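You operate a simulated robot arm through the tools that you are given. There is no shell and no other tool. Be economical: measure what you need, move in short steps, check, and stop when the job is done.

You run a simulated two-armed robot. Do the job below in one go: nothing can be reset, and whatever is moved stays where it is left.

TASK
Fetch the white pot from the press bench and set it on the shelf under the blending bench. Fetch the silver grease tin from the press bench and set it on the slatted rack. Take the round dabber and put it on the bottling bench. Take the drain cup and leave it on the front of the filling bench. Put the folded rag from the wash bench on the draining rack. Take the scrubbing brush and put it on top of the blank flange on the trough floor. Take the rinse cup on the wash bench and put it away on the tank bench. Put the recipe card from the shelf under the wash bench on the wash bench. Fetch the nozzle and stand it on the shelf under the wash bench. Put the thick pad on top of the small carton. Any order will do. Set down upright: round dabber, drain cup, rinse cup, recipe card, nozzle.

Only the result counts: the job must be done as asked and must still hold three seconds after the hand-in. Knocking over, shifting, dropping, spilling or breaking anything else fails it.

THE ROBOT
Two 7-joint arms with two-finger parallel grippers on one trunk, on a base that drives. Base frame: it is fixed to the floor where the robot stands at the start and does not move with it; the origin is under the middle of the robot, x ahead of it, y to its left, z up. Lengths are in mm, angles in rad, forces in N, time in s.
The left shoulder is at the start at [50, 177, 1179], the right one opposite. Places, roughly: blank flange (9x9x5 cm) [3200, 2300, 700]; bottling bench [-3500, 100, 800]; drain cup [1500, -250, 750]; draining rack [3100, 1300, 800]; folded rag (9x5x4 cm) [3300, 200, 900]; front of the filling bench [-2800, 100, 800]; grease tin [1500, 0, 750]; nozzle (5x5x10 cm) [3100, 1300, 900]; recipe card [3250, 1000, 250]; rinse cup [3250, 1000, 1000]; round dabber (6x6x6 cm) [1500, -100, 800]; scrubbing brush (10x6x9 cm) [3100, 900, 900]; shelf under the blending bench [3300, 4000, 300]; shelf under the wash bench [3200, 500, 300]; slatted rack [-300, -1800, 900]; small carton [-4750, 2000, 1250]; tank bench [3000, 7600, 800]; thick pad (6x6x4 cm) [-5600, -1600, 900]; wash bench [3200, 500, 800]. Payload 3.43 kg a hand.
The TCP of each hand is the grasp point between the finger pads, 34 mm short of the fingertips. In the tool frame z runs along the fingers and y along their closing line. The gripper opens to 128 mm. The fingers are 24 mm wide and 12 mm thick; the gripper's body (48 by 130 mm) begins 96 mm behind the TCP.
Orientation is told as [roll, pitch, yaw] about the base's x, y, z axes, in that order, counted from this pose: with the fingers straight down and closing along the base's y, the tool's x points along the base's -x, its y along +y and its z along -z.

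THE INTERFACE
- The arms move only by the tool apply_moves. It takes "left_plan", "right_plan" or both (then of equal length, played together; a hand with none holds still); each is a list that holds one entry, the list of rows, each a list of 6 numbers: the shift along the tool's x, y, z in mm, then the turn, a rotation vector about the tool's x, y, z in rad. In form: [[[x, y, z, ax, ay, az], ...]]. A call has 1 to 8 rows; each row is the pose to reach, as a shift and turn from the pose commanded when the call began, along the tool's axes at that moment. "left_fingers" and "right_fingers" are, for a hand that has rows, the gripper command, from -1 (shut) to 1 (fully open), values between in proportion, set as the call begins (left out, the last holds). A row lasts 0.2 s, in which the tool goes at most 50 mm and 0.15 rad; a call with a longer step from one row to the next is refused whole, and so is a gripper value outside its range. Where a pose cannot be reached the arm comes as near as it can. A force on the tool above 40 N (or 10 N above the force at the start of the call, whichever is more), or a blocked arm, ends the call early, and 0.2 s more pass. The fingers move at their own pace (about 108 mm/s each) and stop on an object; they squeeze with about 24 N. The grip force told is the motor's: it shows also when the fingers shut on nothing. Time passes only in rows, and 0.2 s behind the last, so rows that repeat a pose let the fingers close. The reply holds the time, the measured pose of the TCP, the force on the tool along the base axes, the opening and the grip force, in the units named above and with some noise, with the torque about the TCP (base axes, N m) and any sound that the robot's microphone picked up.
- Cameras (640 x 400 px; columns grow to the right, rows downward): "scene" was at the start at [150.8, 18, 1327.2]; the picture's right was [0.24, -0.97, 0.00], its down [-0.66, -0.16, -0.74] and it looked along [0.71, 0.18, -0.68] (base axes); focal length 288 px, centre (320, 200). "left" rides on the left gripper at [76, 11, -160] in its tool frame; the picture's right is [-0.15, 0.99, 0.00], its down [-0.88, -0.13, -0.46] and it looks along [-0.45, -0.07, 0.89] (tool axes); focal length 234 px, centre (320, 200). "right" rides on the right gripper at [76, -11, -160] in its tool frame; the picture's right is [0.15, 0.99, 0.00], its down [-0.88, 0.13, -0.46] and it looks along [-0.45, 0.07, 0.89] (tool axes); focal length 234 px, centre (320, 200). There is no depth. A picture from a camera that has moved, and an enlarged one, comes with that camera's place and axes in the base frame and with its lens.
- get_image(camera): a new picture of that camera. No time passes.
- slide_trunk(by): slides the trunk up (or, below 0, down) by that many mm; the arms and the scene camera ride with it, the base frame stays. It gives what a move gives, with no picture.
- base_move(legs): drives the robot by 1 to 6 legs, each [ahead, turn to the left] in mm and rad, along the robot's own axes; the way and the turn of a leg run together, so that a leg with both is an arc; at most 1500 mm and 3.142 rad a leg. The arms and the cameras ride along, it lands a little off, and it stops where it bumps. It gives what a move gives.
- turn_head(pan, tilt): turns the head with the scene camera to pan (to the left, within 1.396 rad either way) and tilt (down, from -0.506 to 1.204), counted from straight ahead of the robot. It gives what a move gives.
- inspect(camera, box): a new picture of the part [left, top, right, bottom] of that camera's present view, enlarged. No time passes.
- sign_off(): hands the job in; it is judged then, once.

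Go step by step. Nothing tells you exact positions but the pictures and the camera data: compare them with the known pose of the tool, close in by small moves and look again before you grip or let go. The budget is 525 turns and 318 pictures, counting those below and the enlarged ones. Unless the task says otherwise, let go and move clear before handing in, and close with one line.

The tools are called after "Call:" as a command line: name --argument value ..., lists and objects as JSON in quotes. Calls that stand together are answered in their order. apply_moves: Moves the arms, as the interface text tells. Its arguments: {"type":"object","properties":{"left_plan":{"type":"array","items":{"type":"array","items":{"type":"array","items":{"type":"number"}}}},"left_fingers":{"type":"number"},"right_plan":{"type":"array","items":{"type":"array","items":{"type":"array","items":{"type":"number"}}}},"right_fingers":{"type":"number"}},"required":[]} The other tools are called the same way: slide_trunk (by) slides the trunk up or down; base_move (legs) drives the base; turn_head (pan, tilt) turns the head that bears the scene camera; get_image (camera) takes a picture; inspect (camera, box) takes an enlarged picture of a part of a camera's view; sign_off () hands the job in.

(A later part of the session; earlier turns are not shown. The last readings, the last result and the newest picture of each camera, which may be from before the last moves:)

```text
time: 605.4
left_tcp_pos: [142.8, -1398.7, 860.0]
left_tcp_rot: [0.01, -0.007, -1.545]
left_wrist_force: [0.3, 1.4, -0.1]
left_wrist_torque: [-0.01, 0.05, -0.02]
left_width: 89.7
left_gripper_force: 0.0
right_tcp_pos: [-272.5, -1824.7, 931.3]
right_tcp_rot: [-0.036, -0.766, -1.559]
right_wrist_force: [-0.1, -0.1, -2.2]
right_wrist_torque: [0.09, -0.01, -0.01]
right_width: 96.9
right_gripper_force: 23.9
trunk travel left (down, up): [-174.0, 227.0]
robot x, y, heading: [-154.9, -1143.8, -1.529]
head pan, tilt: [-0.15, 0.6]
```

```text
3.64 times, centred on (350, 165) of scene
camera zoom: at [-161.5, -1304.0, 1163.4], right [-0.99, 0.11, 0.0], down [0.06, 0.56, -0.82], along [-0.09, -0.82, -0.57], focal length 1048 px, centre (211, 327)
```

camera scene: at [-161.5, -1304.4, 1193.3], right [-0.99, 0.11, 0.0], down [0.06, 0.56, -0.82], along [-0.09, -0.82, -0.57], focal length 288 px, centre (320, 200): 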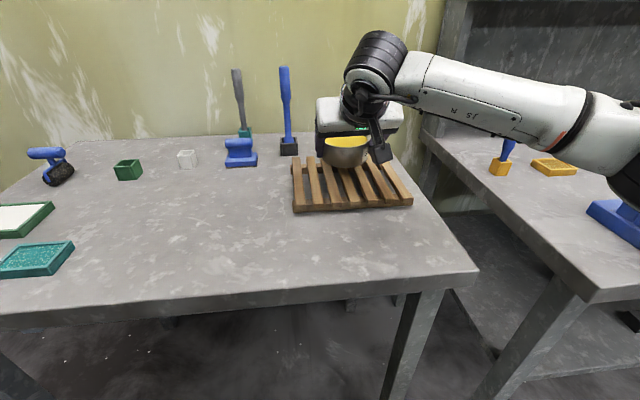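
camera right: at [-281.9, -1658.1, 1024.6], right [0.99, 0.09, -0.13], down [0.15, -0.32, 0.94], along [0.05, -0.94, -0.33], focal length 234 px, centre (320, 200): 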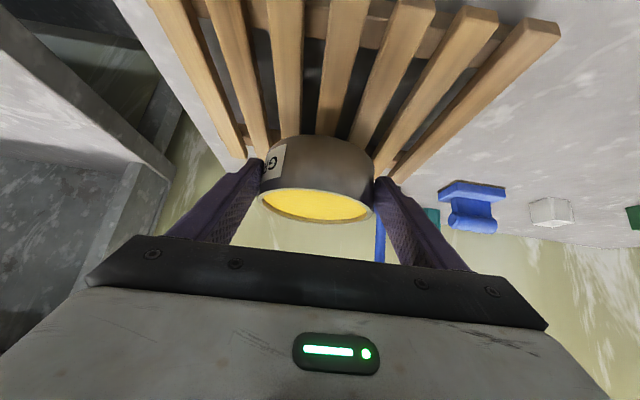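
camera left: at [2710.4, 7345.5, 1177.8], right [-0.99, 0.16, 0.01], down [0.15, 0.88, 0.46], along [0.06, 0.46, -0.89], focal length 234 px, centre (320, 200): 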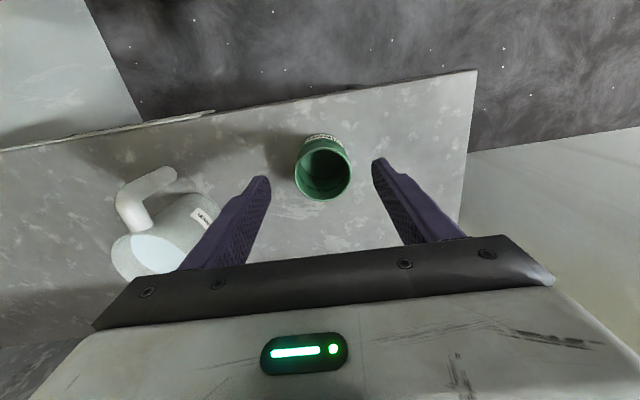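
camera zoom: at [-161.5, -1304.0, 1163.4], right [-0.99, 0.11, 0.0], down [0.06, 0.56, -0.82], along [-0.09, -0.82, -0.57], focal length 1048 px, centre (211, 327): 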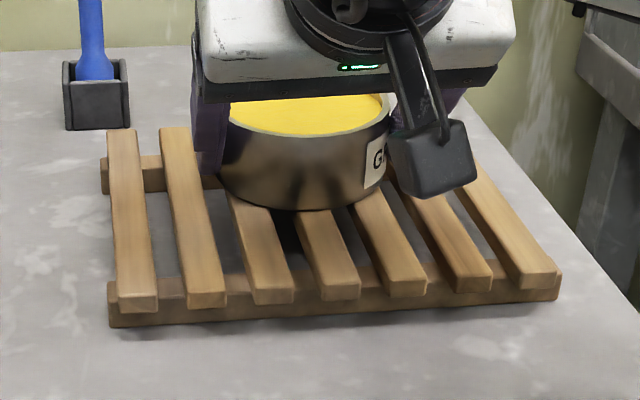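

Call:
slide_trunk --by -12

Call:
slide_trunk --by -7

Call:
slide_trunk --by -6

Call:
inspect --camera "scene" --box '[280, 110, 420, 220]'

```text
time: 606.0
left_tcp_pos: [142.3, -1396.7, 848.7]
left_tcp_rot: [0.011, -0.012, -1.544]
left_wrist_force: [0.1, 0.3, 0.0]
left_wrist_torque: [-0.01, -0.03, -0.02]
left_width: 89.5
left_gripper_force: 0.1
right_tcp_pos: [-273.7, -1823.4, 924.8]
right_tcp_rot: [-0.034, -0.778, -1.559]
right_wrist_force: [-0.8, 0.9, 15.5]
right_wrist_torque: [-0.49, -0.16, -0.36]
right_width: 97.3
right_gripper_force: 24.0
trunk travel left (down, up): [-162.0, 239.0]
robot x, y, heading: [-157.4, -1145.5, -1.532]
head pan, tilt: [-0.15, 0.6]
```

```text
time: 606.5
left_tcp_pos: [141.5, -1396.5, 842.1]
left_tcp_rot: [0.012, -0.014, -1.544]
left_wrist_force: [0.4, -0.5, -0.1]
left_wrist_torque: [0.01, -0.01, 0.0]
left_width: 89.5
left_gripper_force: 0.0
right_tcp_pos: [-272.2, -1822.6, 924.1]
right_tcp_rot: [-0.029, -0.785, -1.564]
right_wrist_force: [-2.7, 2.6, 30.5]
right_wrist_torque: [-0.16, -1.31, 0.1]
right_width: 96.3
right_gripper_force: 23.7
trunk travel left (down, up): [-155.0, 246.0]
robot x, y, heading: [-150.0, -1138.1, -1.531]
head pan, tilt: [-0.15, 0.6]
```

```text
time: 607.0
left_tcp_pos: [141.4, -1399.4, 834.2]
left_tcp_rot: [0.012, -0.01, -1.543]
left_wrist_force: [1.0, -0.5, 1.0]
left_wrist_torque: [-0.03, -0.01, -0.02]
left_width: 89.8
left_gripper_force: 0.0
right_tcp_pos: [-273.0, -1826.5, 923.7]
right_tcp_rot: [-0.022, -0.798, -1.57]
right_wrist_force: [1.7, -4.3, 9.4]
right_wrist_torque: [-0.07, -0.36, -0.08]
right_width: 96.1
right_gripper_force: 23.4
trunk travel left (down, up): [-150.0, 251.0]
robot x, y, heading: [-157.8, -1143.0, -1.536]
head pan, tilt: [-0.15, 0.6]
stopped: the force on the tool passed its limit (the readings are from after the stop); the commanded pose is now the measured one
```

```text
3.64 times, centred on (350, 165) of scene
camera zoom: at [-161.3, -1303.2, 1139.0], right [-0.99, 0.11, 0.0], down [0.06, 0.56, -0.83], along [-0.09, -0.82, -0.56], focal length 1048 px, centre (211, 327)
```

zoom: 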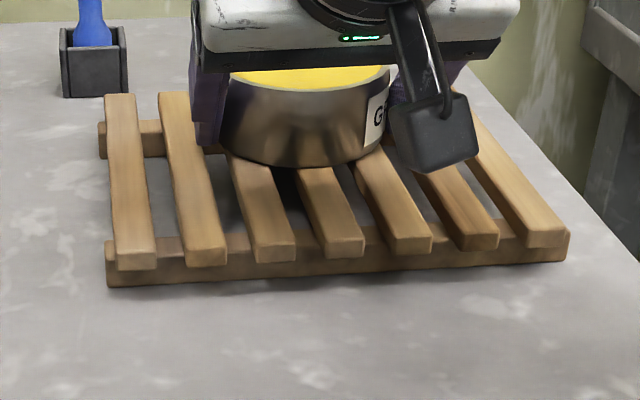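

Seated on the slats (rack top ≈884). I open and retreat along the tool axis.

Call:
apply_moves --right_plan '[[[0, 0, 0, 0, 0, 0], [0, 0, 0, 0, 0, 0], [0, 0, -30, 0, 0, 0], [0, 0, -70, 0, 0, 0], [0, 0, -115, 0, 0, 0]]]' --right_fingers 1

Call:
get_image --camera "scene"

Call:
get_image --camera "right"

```text
time: 608.2
left_tcp_pos: [141.7, -1398.0, 835.2]
left_tcp_rot: [0.011, -0.011, -1.545]
left_wrist_force: [0.5, -0.6, 0.3]
left_wrist_torque: [0.0, -0.02, 0.01]
left_width: 89.9
left_gripper_force: 0.1
right_tcp_pos: [-271.0, -1745.0, 1000.0]
right_tcp_rot: [-0.028, -0.786, -1.565]
right_wrist_force: [0.4, -0.9, 1.3]
right_wrist_torque: [0.03, 0.04, -0.03]
right_width: 128.1
right_gripper_force: 0.1
trunk travel left (down, up): [-150.0, 251.0]
robot x, y, heading: [-155.7, -1143.9, -1.531]
head pan, tilt: [-0.15, 0.6]
```

```text
128 pictures are left
camera scene: at [-161.4, -1303.5, 1139.5], right [-0.99, 0.11, 0.0], down [0.06, 0.56, -0.83], along [-0.09, -0.82, -0.56], focal length 288 px, centre (320, 200)
```

scene: 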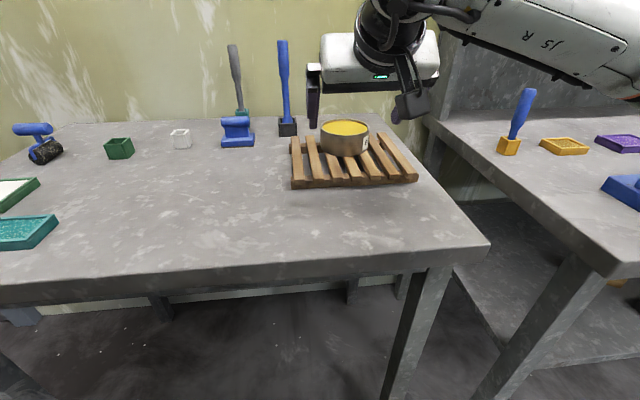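

```text
127 pictures are left
camera right: at [-278.9, -1577.5, 1059.3], right [0.99, 0.09, -0.12], down [0.15, -0.3, 0.94], along [0.05, -0.95, -0.31], focal length 234 px, centre (320, 200)
```

right: 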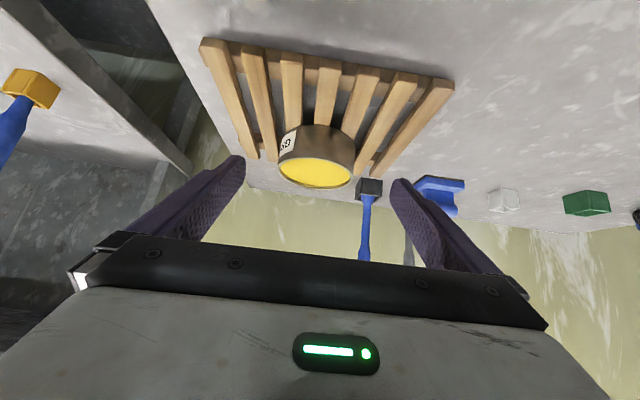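

The tin sits on the slatted rack. Now back to the press bench: dabber with the right hand first. I drive there and return the right tool to vertical.

Call:
base_move --legs '[[-60, 0], [0, 1.531], [1500, 0], [50, 0], [0, 1.571]]'

Call:
apply_moves --right_plan '[[[0, 0, -20, 0, 0.13, 0], [0, 0, -40, 0, 0.26, 0], [0, 0, -60, 0, 0.39, 0], [0, 0, -80, 0, 0.52, 0], [0, 0, -100, 0, 0.65, 0], [20, 0, -120, 0, 0.785, 0]]]'

Call:
turn_head --pan 0 --tilt 0.6

Call:
get_image --camera "scene"

```text
time: 624.3
left_tcp_pos: [1053.4, -807.7, 835.5]
left_tcp_rot: [0.01, -0.01, 1.662]
left_wrist_force: [0.0, -0.6, 1.1]
left_wrist_torque: [-0.02, -0.03, 0.0]
left_width: 89.9
left_gripper_force: 0.1
right_tcp_pos: [1441.4, -434.7, 1000.7]
right_tcp_rot: [-0.027, -0.789, 1.642]
right_wrist_force: [-0.1, 0.4, -0.2]
right_wrist_torque: [0.02, 0.0, 0.01]
right_width: 127.8
right_gripper_force: 0.1
trunk travel left (down, up): [-150.0, 251.0]
robot x, y, heading: [1367.1, -1040.8, 1.679]
head pan, tilt: [-0.15, 0.6]
```

```text
time: 625.7
left_tcp_pos: [1052.2, -808.9, 836.0]
left_tcp_rot: [0.011, -0.011, 1.664]
left_wrist_force: [0.1, 0.6, 0.3]
left_wrist_torque: [-0.02, 0.01, 0.0]
left_width: 89.5
left_gripper_force: 0.0
right_tcp_pos: [1443.1, -534.5, 1071.1]
right_tcp_rot: [-0.021, -0.004, 1.622]
right_wrist_force: [-0.1, 0.2, -0.4]
right_wrist_torque: [-0.04, -0.01, 0.0]
right_width: 127.9
right_gripper_force: 0.0
trunk travel left (down, up): [-150.0, 251.0]
robot x, y, heading: [1359.4, -1042.5, 1.673]
head pan, tilt: [-0.15, 0.6]
```

```text
time: 626.4
left_tcp_pos: [1053.2, -808.1, 836.9]
left_tcp_rot: [0.01, -0.01, 1.661]
left_wrist_force: [-0.1, 0.6, 0.3]
left_wrist_torque: [-0.02, -0.04, 0.0]
left_width: 89.5
left_gripper_force: 0.1
right_tcp_pos: [1444.0, -533.8, 1070.1]
right_tcp_rot: [-0.021, -0.005, 1.623]
right_wrist_force: [0.6, 0.7, 0.1]
right_wrist_torque: [0.03, -0.02, 0.0]
right_width: 128.0
right_gripper_force: 0.1
trunk travel left (down, up): [-150.0, 251.0]
robot x, y, heading: [1364.1, -1040.0, 1.673]
head pan, tilt: [0.0, 0.6]
```

```text
126 pictures are left
camera scene: at [1349.1, -887.3, 1139.6], right [0.99, 0.1, 0.0], down [0.06, -0.56, -0.83], along [-0.09, 0.82, -0.56], focal length 288 px, centre (320, 200)
```

scene: 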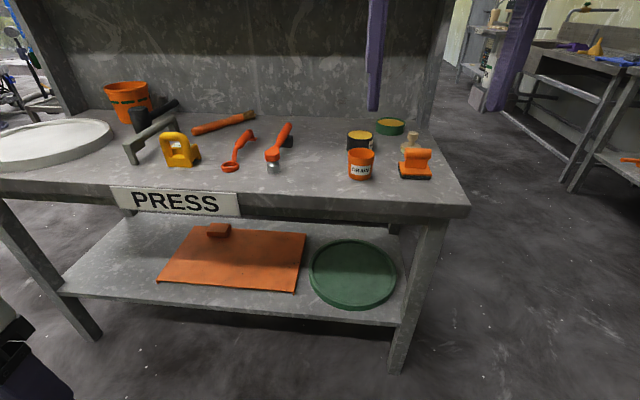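

Call:
slide_trunk --by 150

Call:
base_move --legs '[[0, -0.1], [325, 0]]'

Call:
apply_moves --right_plan '[[[-20, -10, 45, 0, 0, 0], [-30, -20, 90, 0, 0, 0], [-40, -26, 135, 0, 0, 0], [-45, -26, 180, 0, 0, 0], [-45, -26, 220, 0, 0, 0]]]' --right_fingers 0.6

Call:
get_image --camera "right"

Call:
get_image --camera "scene"

```text
time: 628.1
left_tcp_pos: [1052.1, -807.3, 986.0]
left_tcp_rot: [0.01, -0.011, 1.663]
left_wrist_force: [0.5, 0.5, -1.1]
left_wrist_torque: [-0.02, 0.02, 0.0]
left_width: 89.7
left_gripper_force: 0.0
right_tcp_pos: [1443.3, -533.6, 1219.8]
right_tcp_rot: [-0.019, -0.004, 1.622]
right_wrist_force: [-0.7, 0.0, -0.4]
right_wrist_torque: [0.0, 0.02, 0.02]
right_width: 128.0
right_gripper_force: 0.0
trunk travel left (down, up): [-300.0, 101.0]
robot x, y, heading: [1365.8, -1042.2, 1.674]
head pan, tilt: [0.0, 0.6]
```

```text
time: 630.8
left_tcp_pos: [1077.1, -450.7, 985.9]
left_tcp_rot: [0.01, -0.009, 1.56]
left_wrist_force: [0.3, 0.5, 0.7]
left_wrist_torque: [-0.01, 0.02, -0.01]
left_width: 89.5
left_gripper_force: 0.1
right_tcp_pos: [1493.7, -215.5, 1220.7]
right_tcp_rot: [-0.019, -0.005, 1.523]
right_wrist_force: [0.1, -0.1, 0.3]
right_wrist_torque: [-0.08, 0.03, 0.0]
right_width: 128.0
right_gripper_force: 0.0
trunk travel left (down, up): [-300.0, 101.0]
robot x, y, heading: [1361.4, -714.5, 1.574]
head pan, tilt: [0.0, 0.6]
```

```text
refused: row 1 steps farther than a row can; nothing moved
```

```text
125 pictures are left
camera right: at [1498.4, -292.0, 1380.4], right [-0.99, -0.1, -0.02], down [-0.1, 0.88, 0.46], along [-0.03, 0.46, -0.89], focal length 234 px, centre (320, 200)
```

right: 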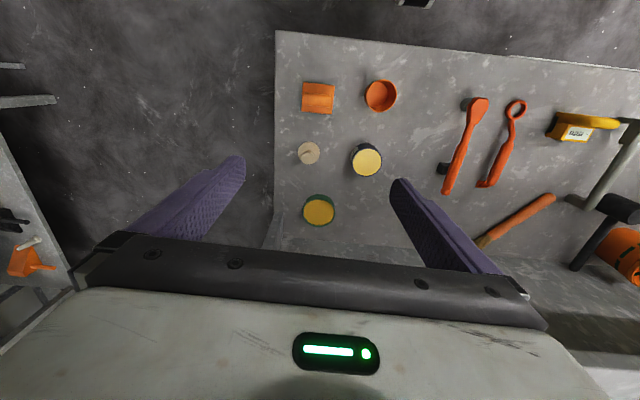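

```text
124 pictures are left
camera scene: at [1364.0, -558.2, 1289.5], right [1.0, 0.0, 0.0], down [0.0, -0.57, -0.82], along [0.0, 0.82, -0.57], focal length 288 px, centre (320, 200)
```

scene: 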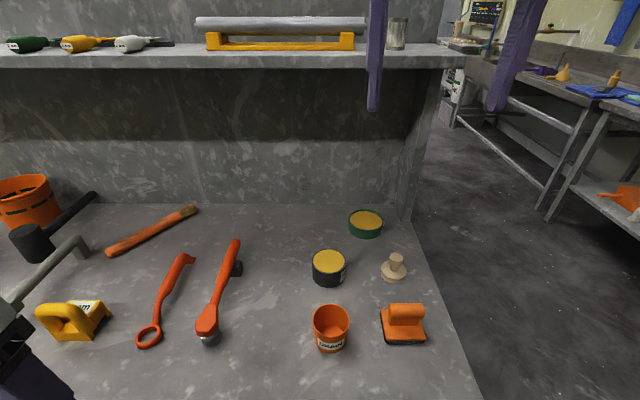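

Dabber at ≈(1521,−140). I bring the right hand over it.

Call:
apply_moves --right_plan '[[[-11, -3, 46, 0, 0, 0], [-22, -6, 92, 0, 0, 0], [-33, -10, 138, 0, 0, 0], [-44, -13, 184, 0, 0, 0], [-55, -16, 230, 0, 0, 0], [-66, -20, 276, 0, 0, 0], [-76, -23, 310, 0, 0, 0]]]' --right_fingers 0.5

Call:
get_image --camera "right"

```text
time: 632.4
left_tcp_pos: [1077.0, -450.2, 985.5]
left_tcp_rot: [0.009, -0.008, 1.563]
left_wrist_force: [-0.6, -0.6, -0.1]
left_wrist_torque: [0.02, 0.02, -0.02]
left_width: 89.5
left_gripper_force: 0.1
right_tcp_pos: [1525.6, -141.1, 911.7]
right_tcp_rot: [-0.018, -0.005, 1.52]
right_wrist_force: [0.3, -0.1, -0.8]
right_wrist_torque: [0.02, 0.01, -0.01]
right_width: 96.1
right_gripper_force: 0.0
trunk travel left (down, up): [-300.0, 101.0]
robot x, y, heading: [1367.2, -714.3, 1.573]
head pan, tilt: [0.0, 0.6]
```

```text
123 pictures are left
camera right: at [1529.6, -217.3, 1072.2], right [-0.99, -0.1, -0.02], down [-0.1, 0.88, 0.46], along [-0.03, 0.46, -0.89], focal length 234 px, centre (320, 200)
```

right: 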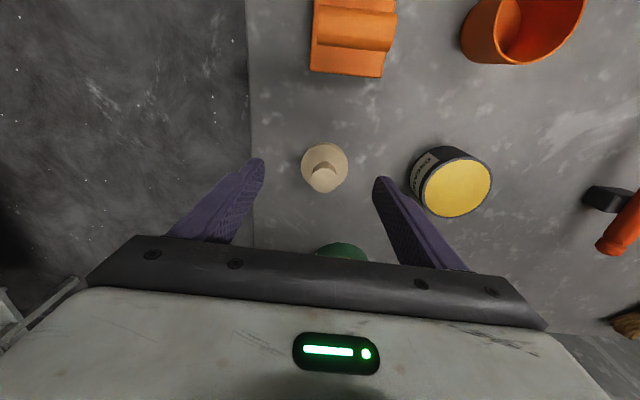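

Call:
apply_moves --right_plan '[[[-9, 4, 30, 0, 0, 0], [-9, 4, 55, 0, 0, 0], [-9, 4, 71, 0, 0, 0]]]'

Call:
get_image --camera "right"

Call:
apply_moves --right_plan '[[[0, 0, 0, 0, 0, 0], [0, 0, 0, 0, 0, 0], [0, 0, 0, 0, 0, 0]]]' --right_fingers -1

Call:
get_image --camera "right"

```text
time: 633.2
left_tcp_pos: [1078.2, -450.2, 985.5]
left_tcp_rot: [0.01, -0.012, 1.564]
left_wrist_force: [0.3, 0.5, -1.3]
left_wrist_torque: [0.02, 0.0, 0.0]
left_width: 89.5
left_gripper_force: 0.1
right_tcp_pos: [1526.4, -130.1, 842.1]
right_tcp_rot: [-0.019, -0.003, 1.522]
right_wrist_force: [-0.7, -0.6, -0.2]
right_wrist_torque: [0.01, -0.02, 0.05]
right_width: 95.9
right_gripper_force: 0.1
trunk travel left (down, up): [-300.0, 101.0]
robot x, y, heading: [1364.5, -717.5, 1.574]
head pan, tilt: [0.0, 0.6]
```

```text
122 pictures are left
camera right: at [1530.5, -206.5, 1001.7], right [-0.99, -0.1, -0.02], down [-0.1, 0.88, 0.46], along [-0.03, 0.46, -0.89], focal length 234 px, centre (320, 200)
```

right: 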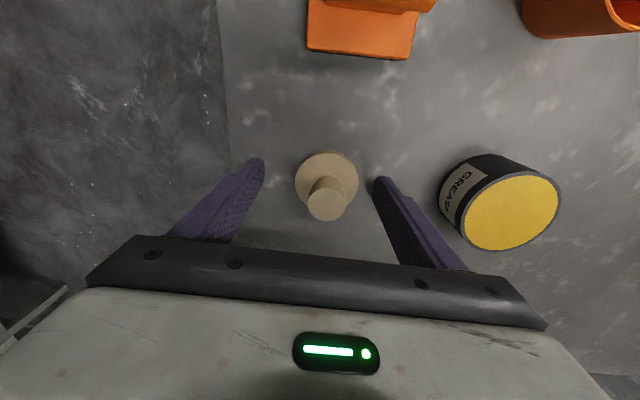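

```text
time: 634.0
left_tcp_pos: [1076.5, -448.6, 986.0]
left_tcp_rot: [0.01, -0.009, 1.562]
left_wrist_force: [0.8, -0.2, -0.9]
left_wrist_torque: [0.0, 0.02, 0.02]
left_width: 89.7
left_gripper_force: 0.0
right_tcp_pos: [1526.8, -131.0, 841.5]
right_tcp_rot: [-0.02, -0.003, 1.522]
right_wrist_force: [-0.2, 0.1, 0.4]
right_wrist_torque: [0.02, 0.02, 0.0]
right_width: 50.3
right_gripper_force: 24.4
trunk travel left (down, up): [-300.0, 101.0]
robot x, y, heading: [1363.2, -712.9, 1.575]
head pan, tilt: [0.0, 0.6]
```

```text
121 pictures are left
camera right: at [1530.4, -206.5, 1001.9], right [-0.99, -0.1, -0.02], down [-0.1, 0.88, 0.46], along [-0.03, 0.46, -0.89], focal length 234 px, centre (320, 200)
```

right: 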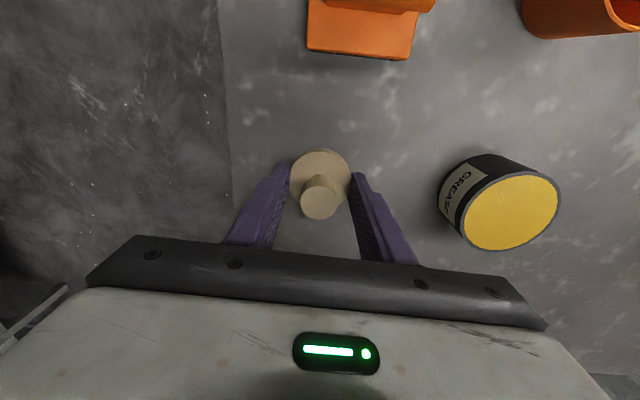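

Dabber gripped. Lift, then shift the base east so the left hand can take the drain cup.

Call:
apply_moves --right_plan '[[[0, 0, -30, 0, 0, 0], [0, 0, -75, 0, 0, 0], [0, 0, -120, 0, 0, 0], [20, 0, -165, 0, 0, 0], [60, 0, -190, 0, 0, 0], [100, 0, -200, 0, 0, 0]]]'

Call:
get_image --camera "right"

Call:
base_move --legs '[[-200, 0], [0, -1.571], [255, 0], [0, 1.571]]'

Call:
get_image --camera "scene"

```text
time: 635.4
left_tcp_pos: [1076.9, -450.3, 985.9]
left_tcp_rot: [0.012, -0.01, 1.562]
left_wrist_force: [0.3, 0.5, -1.0]
left_wrist_torque: [0.01, 0.01, -0.03]
left_width: 89.6
left_gripper_force: 0.1
right_tcp_pos: [1515.0, -237.6, 1041.4]
right_tcp_rot: [-0.02, -0.004, 1.523]
right_wrist_force: [-1.2, -0.3, -1.8]
right_wrist_torque: [-0.02, 0.01, 0.01]
right_width: 50.2
right_gripper_force: 23.9
trunk travel left (down, up): [-300.0, 101.0]
robot x, y, heading: [1364.4, -714.8, 1.571]
head pan, tilt: [0.0, 0.6]
```

```text
120 pictures are left
camera right: at [1519.4, -313.4, 1200.4], right [-1.0, -0.1, -0.02], down [-0.1, 0.88, 0.46], along [-0.03, 0.46, -0.89], focal length 234 px, centre (320, 200)
```

right: 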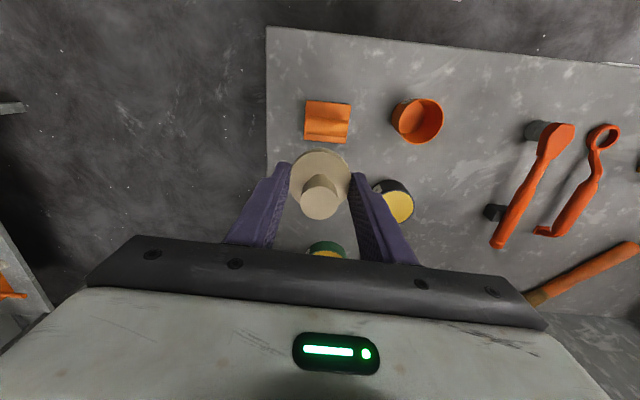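

```text
time: 646.2
left_tcp_pos: [1337.9, -647.6, 985.4]
left_tcp_rot: [0.01, -0.012, 1.54]
left_wrist_force: [0.5, 0.3, 0.5]
left_wrist_torque: [-0.01, -0.03, 0.03]
left_width: 89.7
left_gripper_force: 0.0
right_tcp_pos: [1781.2, -443.6, 1039.5]
right_tcp_rot: [-0.019, -0.005, 1.5]
right_wrist_force: [0.3, 0.7, -0.9]
right_wrist_torque: [0.0, -0.03, 0.0]
right_width: 50.1
right_gripper_force: 23.8
trunk travel left (down, up): [-300.0, 101.0]
robot x, y, heading: [1620.7, -918.3, 1.558]
head pan, tilt: [0.0, 0.6]
```

```text
119 pictures are left
camera scene: at [1622.8, -763.0, 1289.6], right [1.0, -0.02, 0.0], down [-0.01, -0.56, -0.83], along [0.02, 0.82, -0.56], focal length 288 px, centre (320, 200)
```

scene: 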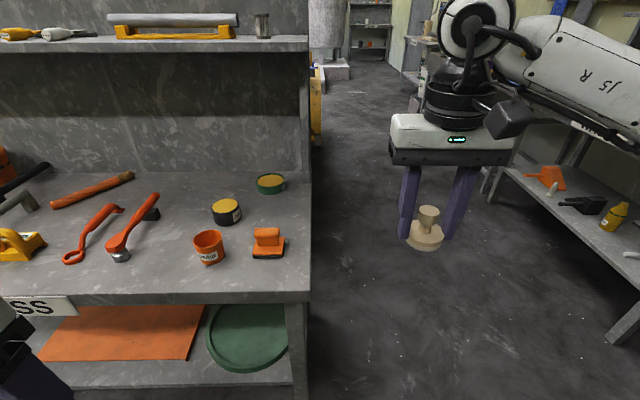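

Call:
base_move --legs '[[0, 0.013], [190, 0]]'

Call:
apply_moves --left_plan '[[[-40, -9, 5, 0, 0, 0], [-80, -19, 10, 0, 0, 0], [-120, -28, 20, 0, 0, 0], [-155, -38, 30, 0, 0, 0], [-182, -46, 40, 0, 0, 0]]]' --left_fingers 0.5

Call:
get_image --camera "left"

```text
time: 648.1
left_tcp_pos: [1335.3, -463.5, 985.5]
left_tcp_rot: [0.01, -0.008, 1.553]
left_wrist_force: [0.4, -0.8, 0.1]
left_wrist_torque: [-0.01, 0.02, 0.01]
left_width: 89.7
left_gripper_force: 0.0
right_tcp_pos: [1776.5, -253.8, 1040.2]
right_tcp_rot: [-0.02, -0.004, 1.513]
right_wrist_force: [0.2, 0.3, -1.0]
right_wrist_torque: [-0.06, -0.02, -0.04]
right_width: 50.0
right_gripper_force: 24.1
trunk travel left (down, up): [-300.0, 101.0]
robot x, y, heading: [1621.3, -732.1, 1.568]
head pan, tilt: [0.0, 0.6]
```

```text
time: 649.3
left_tcp_pos: [1382.9, -281.1, 946.5]
left_tcp_rot: [0.011, -0.011, 1.553]
left_wrist_force: [-0.1, 0.2, -0.4]
left_wrist_torque: [-0.03, -0.02, 0.0]
left_width: 96.0
left_gripper_force: 0.0
right_tcp_pos: [1775.5, -253.6, 1040.3]
right_tcp_rot: [-0.021, -0.003, 1.514]
right_wrist_force: [0.2, -0.7, -0.7]
right_wrist_torque: [0.03, 0.01, 0.0]
right_width: 50.1
right_gripper_force: 23.8
trunk travel left (down, up): [-300.0, 101.0]
robot x, y, heading: [1620.2, -733.3, 1.564]
head pan, tilt: [0.0, 0.6]
```

```text
118 pictures are left
camera left: at [1372.8, -357.7, 1105.6], right [-0.99, 0.17, 0.01], down [0.15, 0.87, 0.46], along [0.07, 0.46, -0.89], focal length 234 px, centre (320, 200)
```

left: 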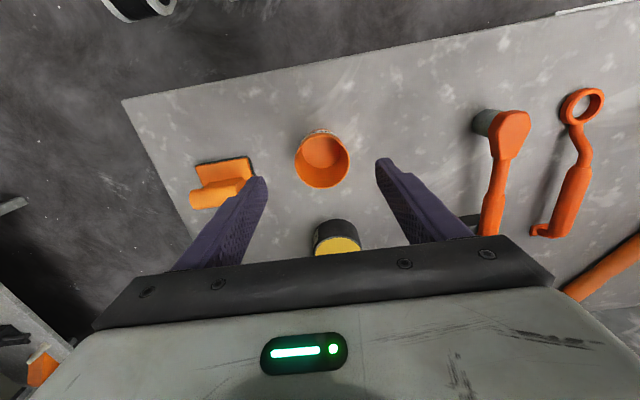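

Call:
apply_moves --left_plan '[[[0, 0, 35, 0, 0, 0], [0, 0, 70, 0, 0, 0], [0, 0, 94, 0, 0, 0]]]'

Call:
get_image --camera "left"

Call:
apply_moves --left_plan '[[[0, 0, 0, 0, 0, 0], [0, 0, 0, 0, 0, 0], [0, 0, 0, 0, 0, 0]]]' --left_fingers -1

```text
time: 650.1
left_tcp_pos: [1384.9, -280.6, 852.7]
left_tcp_rot: [0.01, -0.011, 1.55]
left_wrist_force: [-0.1, 0.0, 0.5]
left_wrist_torque: [0.0, -0.04, 0.02]
left_width: 96.1
left_gripper_force: 0.0
right_tcp_pos: [1775.8, -254.6, 1040.9]
right_tcp_rot: [-0.018, -0.004, 1.511]
right_wrist_force: [0.3, 0.2, -1.3]
right_wrist_torque: [-0.01, -0.02, 0.0]
right_width: 50.2
right_gripper_force: 23.8
trunk travel left (down, up): [-300.0, 101.0]
robot x, y, heading: [1620.3, -733.4, 1.562]
head pan, tilt: [0.0, 0.6]
```

```text
117 pictures are left
camera left: at [1373.4, -357.3, 1011.6], right [-0.99, 0.16, 0.01], down [0.15, 0.87, 0.46], along [0.07, 0.46, -0.89], focal length 234 px, centre (320, 200)
```

left: 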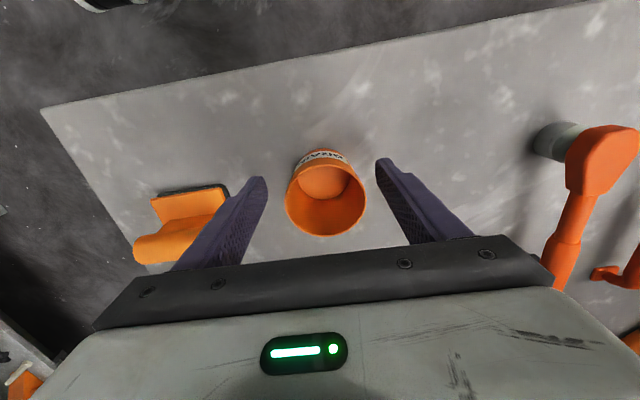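

```text
time: 650.9
left_tcp_pos: [1383.7, -280.0, 854.1]
left_tcp_rot: [0.011, -0.009, 1.555]
left_wrist_force: [0.0, 0.1, -1.0]
left_wrist_torque: [-0.01, -0.01, 0.01]
left_width: 60.7
left_gripper_force: 23.5
right_tcp_pos: [1776.2, -254.2, 1040.1]
right_tcp_rot: [-0.019, -0.003, 1.513]
right_wrist_force: [0.0, -0.9, -1.9]
right_wrist_torque: [-0.01, -0.01, -0.04]
right_width: 50.0
right_gripper_force: 23.8
trunk travel left (down, up): [-300.0, 101.0]
robot x, y, heading: [1620.1, -731.7, 1.57]
head pan, tilt: [0.0, 0.6]
```

Cup gripped. Lift, retract both hands, back off, and head west.

Call:
apply_moves --left_plan '[[[0, 0, -30, 0, 0, 0], [0, 0, -75, 0, 0, 0], [0, 0, -120, 0, 0, 0], [20, 10, -160, 0, 0, 0], [60, 20, -180, 0, 0, 0], [105, 30, -190, 0, 0, 0], [140, 40, -195, 0, 0, 0]]]' --right_plan '[[[0, 0, 0, 0, 0, 0], [0, 0, 0, 0, 0, 0], [0, 0, 0, 0, 0, 0], [30, 0, 0, 0, 0, 0], [60, 0, 0, 0, 0, 0], [90, 0, 0, 0, 0, 0], [120, 0, 0, 0, 0, 0]]]'

Call:
base_move --legs '[[-260, 0], [0, 1.571], [1300, 0], [1200, 0]]'

Call:
turn_head --pan 0 --tilt 0.2

Call:
get_image --camera "scene"

```text
time: 652.5
left_tcp_pos: [1343.6, -422.8, 1046.8]
left_tcp_rot: [0.009, -0.01, 1.554]
left_wrist_force: [-0.4, 0.1, 0.7]
left_wrist_torque: [0.04, -0.03, 0.02]
left_width: 60.4
left_gripper_force: 23.8
right_tcp_pos: [1769.3, -375.2, 1039.1]
right_tcp_rot: [-0.019, -0.006, 1.511]
right_wrist_force: [0.2, 0.0, -0.8]
right_wrist_torque: [-0.04, -0.04, 0.0]
right_width: 50.0
right_gripper_force: 23.9
trunk travel left (down, up): [-300.0, 101.0]
robot x, y, heading: [1620.2, -731.8, 1.564]
head pan, tilt: [0.0, 0.6]
```

```text
time: 670.1
left_tcp_pos: [-1197.4, -1376.1, 1047.1]
left_tcp_rot: [0.011, -0.01, -3.098]
left_wrist_force: [0.3, 0.1, -0.6]
left_wrist_torque: [-0.02, -0.05, -0.01]
left_width: 60.4
left_gripper_force: 23.9
right_tcp_pos: [-1269.4, -955.4, 1038.0]
right_tcp_rot: [-0.018, -0.004, -3.139]
right_wrist_force: [0.6, 0.7, -0.8]
right_wrist_torque: [-0.01, -0.03, 0.01]
right_width: 49.9
right_gripper_force: 23.7
trunk travel left (down, up): [-300.0, 101.0]
robot x, y, heading: [-904.4, -1080.5, -3.091]
head pan, tilt: [0.0, 0.6]
```

```text
time: 671.0
left_tcp_pos: [-1196.5, -1376.7, 1046.7]
left_tcp_rot: [0.01, -0.01, -3.101]
left_wrist_force: [0.7, 0.6, -1.1]
left_wrist_torque: [0.04, 0.0, 0.0]
left_width: 60.6
left_gripper_force: 24.1
right_tcp_pos: [-1271.5, -955.6, 1038.4]
right_tcp_rot: [-0.021, -0.003, -3.141]
right_wrist_force: [-0.5, 0.4, -1.5]
right_wrist_torque: [0.0, -0.02, -0.01]
right_width: 49.8
right_gripper_force: 24.5
trunk travel left (down, up): [-300.0, 101.0]
robot x, y, heading: [-905.2, -1083.5, -3.086]
head pan, tilt: [0.0, 0.201]
```

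```text
116 pictures are left
camera scene: at [-1067.6, -1092.6, 1326.3], right [-0.05, 1.0, 0.0], down [0.2, 0.01, -0.98], along [-0.98, -0.05, -0.2], focal length 288 px, centre (320, 200)
```

scene: 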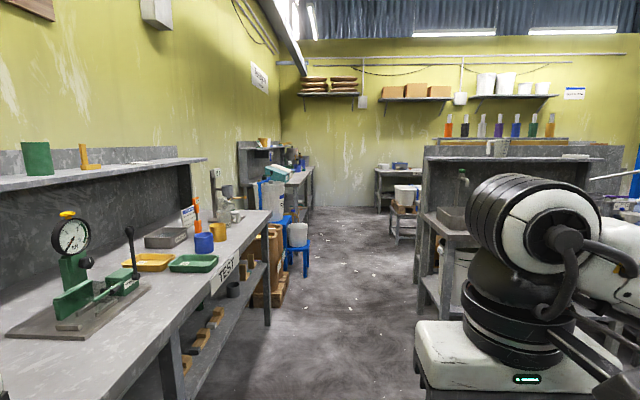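

Ahead I see a test bench on the left and, right, the structure near (−2800,100) that should be the filling/bottling benches. I move toward it for a better view.

Call:
base_move --legs '[[0, -0.88], [900, 0], [0, 0.8]]'

Call:
turn_head --pan 0 --tilt 0.35

Call:
get_image --camera "scene"

```text
time: 680.2
left_tcp_pos: [-1817.7, -688.5, 1046.2]
left_tcp_rot: [0.009, -0.01, 3.11]
left_wrist_force: [0.7, -0.1, -0.6]
left_wrist_torque: [0.02, -0.01, 0.0]
left_width: 60.3
left_gripper_force: 24.2
right_tcp_pos: [-1859.0, -263.5, 1037.6]
right_tcp_rot: [-0.018, -0.004, 3.071]
right_wrist_force: [0.0, 0.1, -0.9]
right_wrist_torque: [0.0, 0.03, 0.02]
right_width: 49.4
right_gripper_force: 24.5
trunk travel left (down, up): [-300.0, 101.0]
robot x, y, heading: [-1504.1, -419.7, 3.122]
head pan, tilt: [0.0, 0.201]
```

```text
time: 680.9
left_tcp_pos: [-1817.6, -689.1, 1047.1]
left_tcp_rot: [0.009, -0.01, 3.11]
left_wrist_force: [0.5, 0.1, 0.1]
left_wrist_torque: [0.0, 0.0, 0.02]
left_width: 60.6
left_gripper_force: 23.8
right_tcp_pos: [-1860.2, -263.7, 1038.7]
right_tcp_rot: [-0.02, -0.004, 3.068]
right_wrist_force: [-0.1, 0.2, -1.6]
right_wrist_torque: [-0.01, 0.02, -0.05]
right_width: 49.6
right_gripper_force: 24.3
trunk travel left (down, up): [-300.0, 101.0]
robot x, y, heading: [-1504.5, -415.2, 3.121]
head pan, tilt: [0.0, 0.351]
```

```text
115 pictures are left
camera scene: at [-1667.3, -415.6, 1312.4], right [0.02, 1.0, 0.0], down [0.34, -0.01, -0.94], along [-0.94, 0.02, -0.34], focal length 288 px, centre (320, 200)
```

scene: 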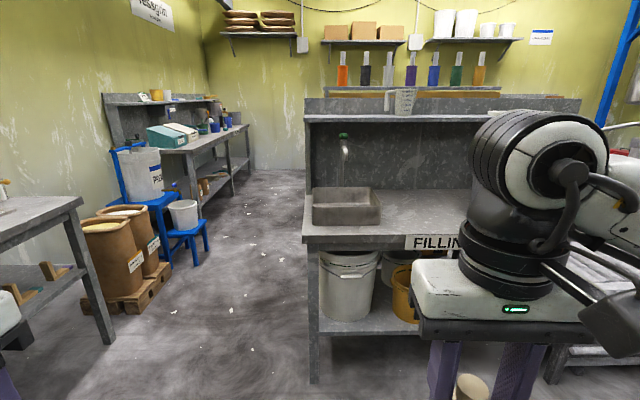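

The filling bench faces +x, front edge ≈ x −2564. I look to the right part before moving there.

Call:
turn_head --pan -0.8 --tilt 0.45

Call:
get_image --camera "scene"

```text
time: 682.0
left_tcp_pos: [-1818.2, -688.4, 1047.5]
left_tcp_rot: [0.009, -0.009, 3.109]
left_wrist_force: [-0.2, 0.5, -0.2]
left_wrist_torque: [0.03, 0.01, -0.01]
left_width: 60.4
left_gripper_force: 24.3
right_tcp_pos: [-1860.0, -262.9, 1038.0]
right_tcp_rot: [-0.019, -0.004, 3.07]
right_wrist_force: [-0.1, -0.4, -1.3]
right_wrist_torque: [-0.02, -0.02, -0.01]
right_width: 49.6
right_gripper_force: 23.7
trunk travel left (down, up): [-300.0, 101.0]
robot x, y, heading: [-1504.2, -418.3, 3.123]
head pan, tilt: [-0.799, 0.45]
```

```text
114 pictures are left
camera scene: at [-1637.1, -350.3, 1303.1], right [0.73, 0.68, 0.0], down [0.3, -0.32, -0.9], along [-0.62, 0.66, -0.44], focal length 288 px, centre (320, 200)
```

scene: 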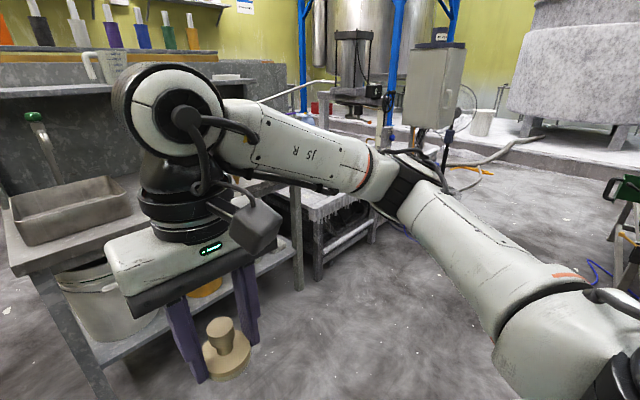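

Call:
base_move --legs '[[0, -1.158], [740, 0], [0, 1.176]]'

Call:
turn_head --pan 0 --tilt 0.45

Call:
get_image --camera "scene"

```text
time: 691.9
left_tcp_pos: [-2095.4, -11.2, 1046.0]
left_tcp_rot: [0.01, -0.01, -3.133]
left_wrist_force: [0.7, 0.4, -0.5]
left_wrist_torque: [0.03, -0.01, 0.01]
left_width: 60.3
left_gripper_force: 23.9
right_tcp_pos: [-2154.1, 412.5, 1037.8]
right_tcp_rot: [-0.018, -0.002, 3.108]
right_wrist_force: [-0.1, 0.4, -0.7]
right_wrist_torque: [0.04, 0.02, 0.01]
right_width: 49.8
right_gripper_force: 23.9
trunk travel left (down, up): [-300.0, 101.0]
robot x, y, heading: [-1795.7, 273.3, -3.12]
head pan, tilt: [-0.799, 0.45]
```

```text
time: 693.0
left_tcp_pos: [-2095.2, -12.2, 1047.1]
left_tcp_rot: [0.011, -0.01, -3.133]
left_wrist_force: [-0.9, -0.6, -0.5]
left_wrist_torque: [-0.02, -0.03, 0.01]
left_width: 60.4
left_gripper_force: 23.9
right_tcp_pos: [-2154.2, 412.9, 1039.2]
right_tcp_rot: [-0.019, -0.003, 3.108]
right_wrist_force: [-0.4, 0.1, -1.5]
right_wrist_torque: [0.01, -0.03, 0.03]
right_width: 49.4
right_gripper_force: 24.0
trunk travel left (down, up): [-300.0, 101.0]
robot x, y, heading: [-1799.8, 271.8, -3.118]
head pan, tilt: [0.0, 0.45]
```

```text
113 pictures are left
camera scene: at [-1955.6, 267.4, 1303.1], right [-0.02, 1.0, 0.0], down [0.44, 0.01, -0.9], along [-0.9, -0.02, -0.44], focal length 288 px, centre (320, 200)
```

scene: 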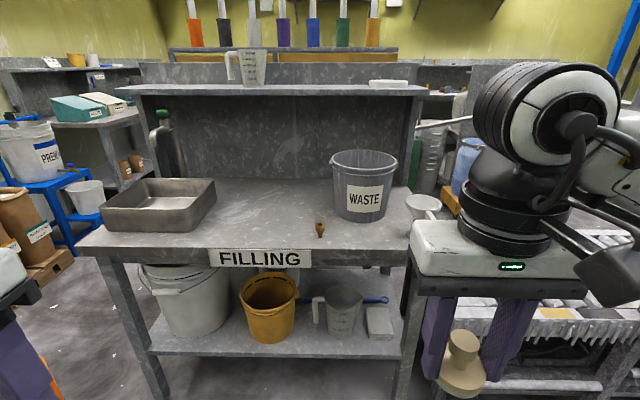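

The filling bench top has free space in front centre at ≈(−2690,90). I drive up and move the left hand there.

Call:
base_move --legs '[[0, -0.023], [340, 0]]'

Call:
apply_moves --left_plan '[[[-40, -14, 0, 0, 0, 0], [-80, -28, 0, 0, 0, 0], [-120, -42, 0, 0, 0, 0], [-160, -56, 10, 0, 0, 0], [-200, -70, 25, 0, 0, 0], [-235, -84, 45, 0, 0, 0], [-250, -90, 80, 0, 0, 0]]]'

Call:
get_image --camera "left"

Call:
get_image --camera "scene"

```text
time: 695.7
left_tcp_pos: [-2452.3, -2.5, 1046.1]
left_tcp_rot: [0.011, -0.011, 3.127]
left_wrist_force: [-0.3, 0.3, -0.5]
left_wrist_torque: [-0.01, -0.01, -0.01]
left_width: 60.6
left_gripper_force: 23.6
right_tcp_pos: [-2500.6, 421.7, 1037.4]
right_tcp_rot: [-0.019, -0.005, 3.086]
right_wrist_force: [-1.1, -0.1, -0.9]
right_wrist_torque: [-0.01, -0.04, 0.06]
right_width: 49.6
right_gripper_force: 24.0
trunk travel left (down, up): [-300.0, 101.0]
robot x, y, heading: [-2141.4, 272.2, 3.144]
head pan, tilt: [0.0, 0.45]
```

```text
time: 697.3
left_tcp_pos: [-2699.6, 87.9, 968.3]
left_tcp_rot: [0.011, -0.011, 3.128]
left_wrist_force: [0.2, 1.0, -0.6]
left_wrist_torque: [0.03, -0.01, -0.01]
left_width: 60.5
left_gripper_force: 23.9
right_tcp_pos: [-2502.1, 421.3, 1037.7]
right_tcp_rot: [-0.019, -0.003, 3.087]
right_wrist_force: [-1.0, 0.1, -0.3]
right_wrist_torque: [0.01, 0.0, 0.03]
right_width: 49.8
right_gripper_force: 24.0
trunk travel left (down, up): [-300.0, 101.0]
robot x, y, heading: [-2140.7, 272.3, 3.143]
head pan, tilt: [0.0, 0.45]
```

```text
112 pictures are left
camera left: at [-2622.1, 77.6, 1126.6], right [-0.16, -0.99, 0.01], down [-0.87, 0.15, 0.46], along [-0.46, 0.06, -0.89], focal length 234 px, centre (320, 200)
```

left: 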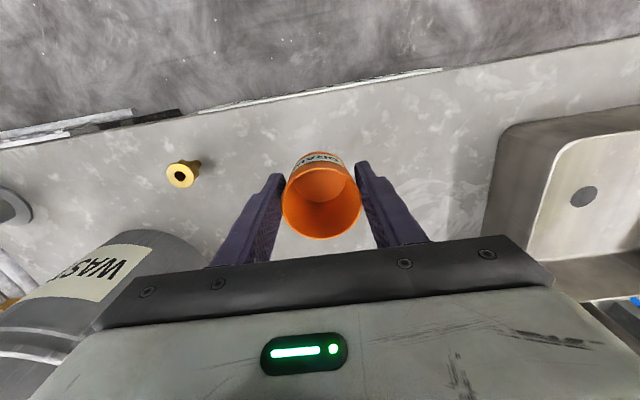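

```text
111 pictures are left
camera scene: at [-2305.3, 271.6, 1303.1], right [0.0, 1.0, 0.0], down [0.44, 0.0, -0.9], along [-0.9, 0.0, -0.44], focal length 288 px, centre (320, 200)
```

scene: 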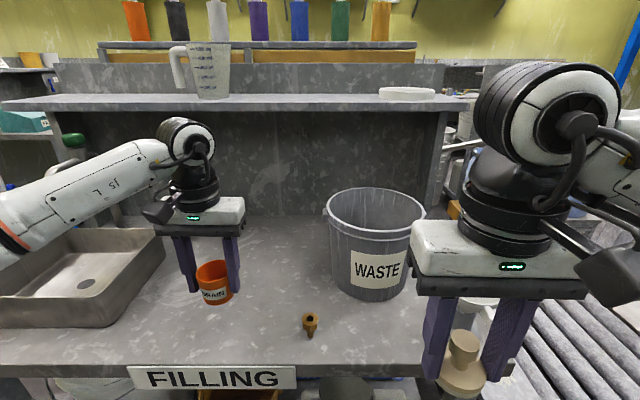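

Call:
apply_moves --left_plan '[[[0, 0, 30, 0, 0, 0], [0, 0, 48, 0, 0, 0], [0, 0, 56, 0, 0, 0], [0, 0, 62, 0, 0, 0], [0, 0, 68, 0, 0, 0], [0, 0, 74, 0, 0, 0], [0, 0, 80, 0, 0, 0], [0, 0, 86, 0, 0, 0]]]'

Call:
get_image --camera "scene"

```text
time: 699.1
left_tcp_pos: [-2701.6, 87.8, 883.4]
left_tcp_rot: [0.009, -0.01, 3.128]
left_wrist_force: [-1.0, -0.4, -0.3]
left_wrist_torque: [-0.04, -0.01, 0.03]
left_width: 60.4
left_gripper_force: 23.9
right_tcp_pos: [-2502.4, 421.5, 1038.2]
right_tcp_rot: [-0.019, -0.004, 3.087]
right_wrist_force: [-0.4, -0.1, -0.8]
right_wrist_torque: [0.03, 0.02, 0.02]
right_width: 49.5
right_gripper_force: 24.6
trunk travel left (down, up): [-300.0, 101.0]
robot x, y, heading: [-2142.0, 276.5, 3.14]
head pan, tilt: [0.0, 0.45]
```

```text
110 pictures are left
camera scene: at [-2305.0, 271.6, 1303.1], right [0.0, 1.0, 0.0], down [0.44, 0.0, -0.9], along [-0.9, 0.0, -0.44], focal length 288 px, centre (320, 200)
```

scene: 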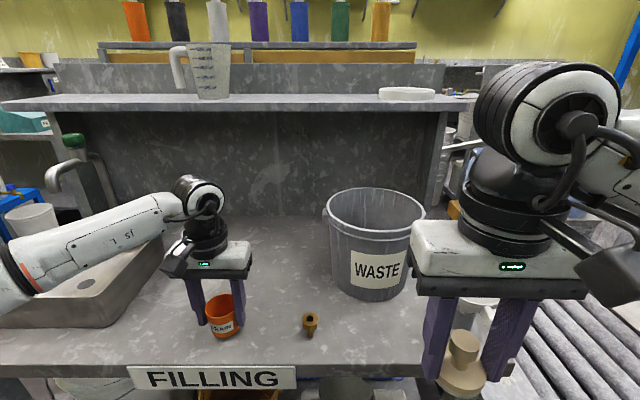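

Call:
apply_moves --left_plan '[[[0, 0, 8, 0, 0, 0], [0, 0, 14, 0, 0, 0], [0, 0, 20, 0, 0, 0], [0, 0, 25, 0, 0, 0], [0, 0, 30, 0, 0, 0], [0, 0, 35, 0, 0, 0], [0, 0, 40, 0, 0, 0]]]'

```text
time: 700.0
left_tcp_pos: [-2705.4, 88.6, 870.8]
left_tcp_rot: [0.003, -0.027, 3.128]
left_wrist_force: [3.7, 0.0, 15.1]
left_wrist_torque: [0.0, -0.25, -0.02]
left_width: 60.5
left_gripper_force: 23.8
right_tcp_pos: [-2500.2, 420.8, 1039.1]
right_tcp_rot: [-0.019, -0.005, 3.088]
right_wrist_force: [0.7, -0.6, -0.5]
right_wrist_torque: [0.02, -0.04, 0.01]
right_width: 50.0
right_gripper_force: 24.3
trunk travel left (down, up): [-300.0, 101.0]
robot x, y, heading: [-2144.8, 274.3, 3.14]
head pan, tilt: [0.0, 0.45]
stopped in row 4 (left hand): the force on the tool passed its limit (the readings are from after the stop); the commanded pose is now the measured one
```

Contact. Release and rise.

Call:
apply_moves --left_plan '[[[0, 0, -2, 0, 0, 0], [0, 0, -2, 0, 0, 0], [0, 0, -2, 0, 0, 0], [0, 0, -40, 0, 0, 0], [0, 0, -85, 0, 0, 0], [0, 0, -130, 0, 0, 0]]]' --left_fingers 0.5

Call:
get_image --camera "left"

Call:
get_image --camera "scene"

```text
time: 701.4
left_tcp_pos: [-2702.3, 88.8, 997.2]
left_tcp_rot: [0.005, -0.022, 3.127]
left_wrist_force: [-0.3, 0.8, -0.5]
left_wrist_torque: [0.02, 0.02, 0.02]
left_width: 96.2
left_gripper_force: 0.1
right_tcp_pos: [-2501.7, 421.1, 1037.3]
right_tcp_rot: [-0.019, -0.006, 3.087]
right_wrist_force: [-0.6, -0.5, -1.2]
right_wrist_torque: [0.0, 0.0, -0.01]
right_width: 49.4
right_gripper_force: 23.9
trunk travel left (down, up): [-300.0, 101.0]
robot x, y, heading: [-2142.9, 273.7, 3.135]
head pan, tilt: [0.0, 0.45]
```

```text
109 pictures are left
camera left: at [-2622.2, 77.7, 1154.4], right [-0.16, -0.99, 0.01], down [-0.87, 0.14, 0.48], along [-0.47, 0.07, -0.88], focal length 234 px, centre (320, 200)
```

left: 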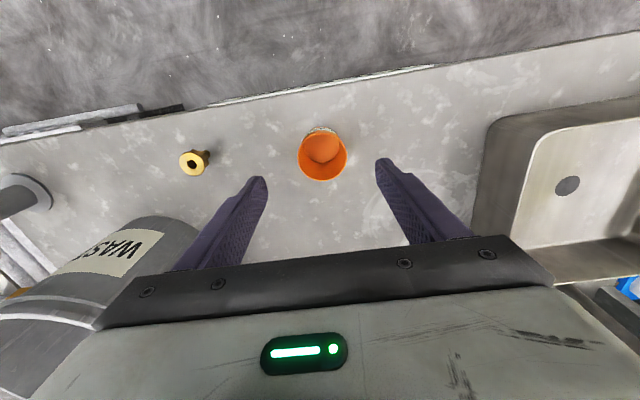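

```text
108 pictures are left
camera scene: at [-2304.6, 271.8, 1303.1], right [0.0, 1.0, 0.0], down [0.43, 0.0, -0.9], along [-0.9, 0.0, -0.43], focal length 288 px, centre (320, 200)
```

scene: 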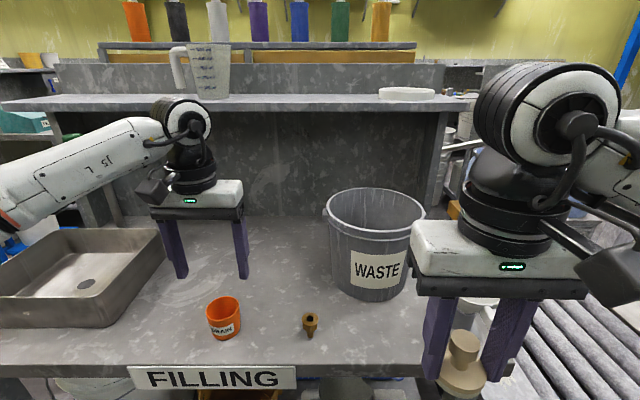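

The drain cup is placed. Now around the south end to the bottling bench behind with the dabber.

Call:
apply_moves --left_plan '[[[45, 10, -10, 0, 0, 0], [90, 20, -20, 0, 0, 0], [135, 40, -30, 0, 0, 0], [180, 60, -40, 0, 0, 0], [220, 80, -45, 0, 0, 0]]]'

Call:
base_move --legs '[[-250, 0], [0, 1.571], [1160, 0], [0, -1.571], [1100, 0]]'

Call:
turn_head --pan 0 --tilt 0.3

Call:
get_image --camera "scene"

```text
refused: row 3 steps farther than a row can; nothing moved
```

```text
time: 719.6
left_tcp_pos: [-3242.0, -972.9, 1006.5]
left_tcp_rot: [0.003, -0.041, 3.042]
left_wrist_force: [-0.3, -0.1, -0.5]
left_wrist_torque: [0.03, 0.0, -0.04]
left_width: 95.9
left_gripper_force: 0.0
right_tcp_pos: [-3001.4, -655.7, 1033.9]
right_tcp_rot: [-0.041, -0.009, 3.025]
right_wrist_force: [-0.9, 0.2, -0.5]
right_wrist_torque: [0.01, 0.0, 0.0]
right_width: 49.6
right_gripper_force: 24.0
trunk travel left (down, up): [-300.0, 101.0]
robot x, y, heading: [-2683.8, -833.1, 3.042]
head pan, tilt: [0.0, 0.45]
stopped in leg 5: the robot was blocked; the commanded pose is now the measured one
```

```text
time: 720.3
left_tcp_pos: [-3241.8, -972.3, 1008.4]
left_tcp_rot: [0.005, -0.044, 3.042]
left_wrist_force: [0.1, -0.4, -0.3]
left_wrist_torque: [0.0, 0.01, 0.02]
left_width: 96.0
left_gripper_force: 0.1
right_tcp_pos: [-3001.3, -655.6, 1034.1]
right_tcp_rot: [-0.037, -0.011, 3.027]
right_wrist_force: [0.8, 0.7, -1.4]
right_wrist_torque: [0.04, 0.0, 0.01]
right_width: 49.5
right_gripper_force: 24.2
trunk travel left (down, up): [-300.0, 101.0]
robot x, y, heading: [-2681.8, -836.1, 3.043]
head pan, tilt: [0.0, 0.3]
```

```text
107 pictures are left
camera scene: at [-2823.8, -823.6, 1320.3], right [0.1, 1.0, 0.0], down [0.27, -0.03, -0.96], along [-0.96, 0.09, -0.28], focal length 288 px, centre (320, 200)
```

scene: 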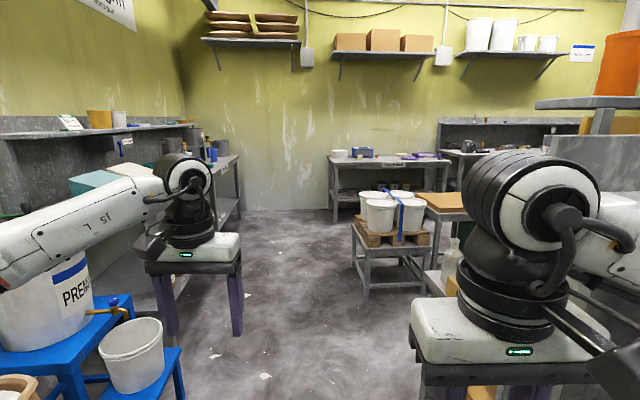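

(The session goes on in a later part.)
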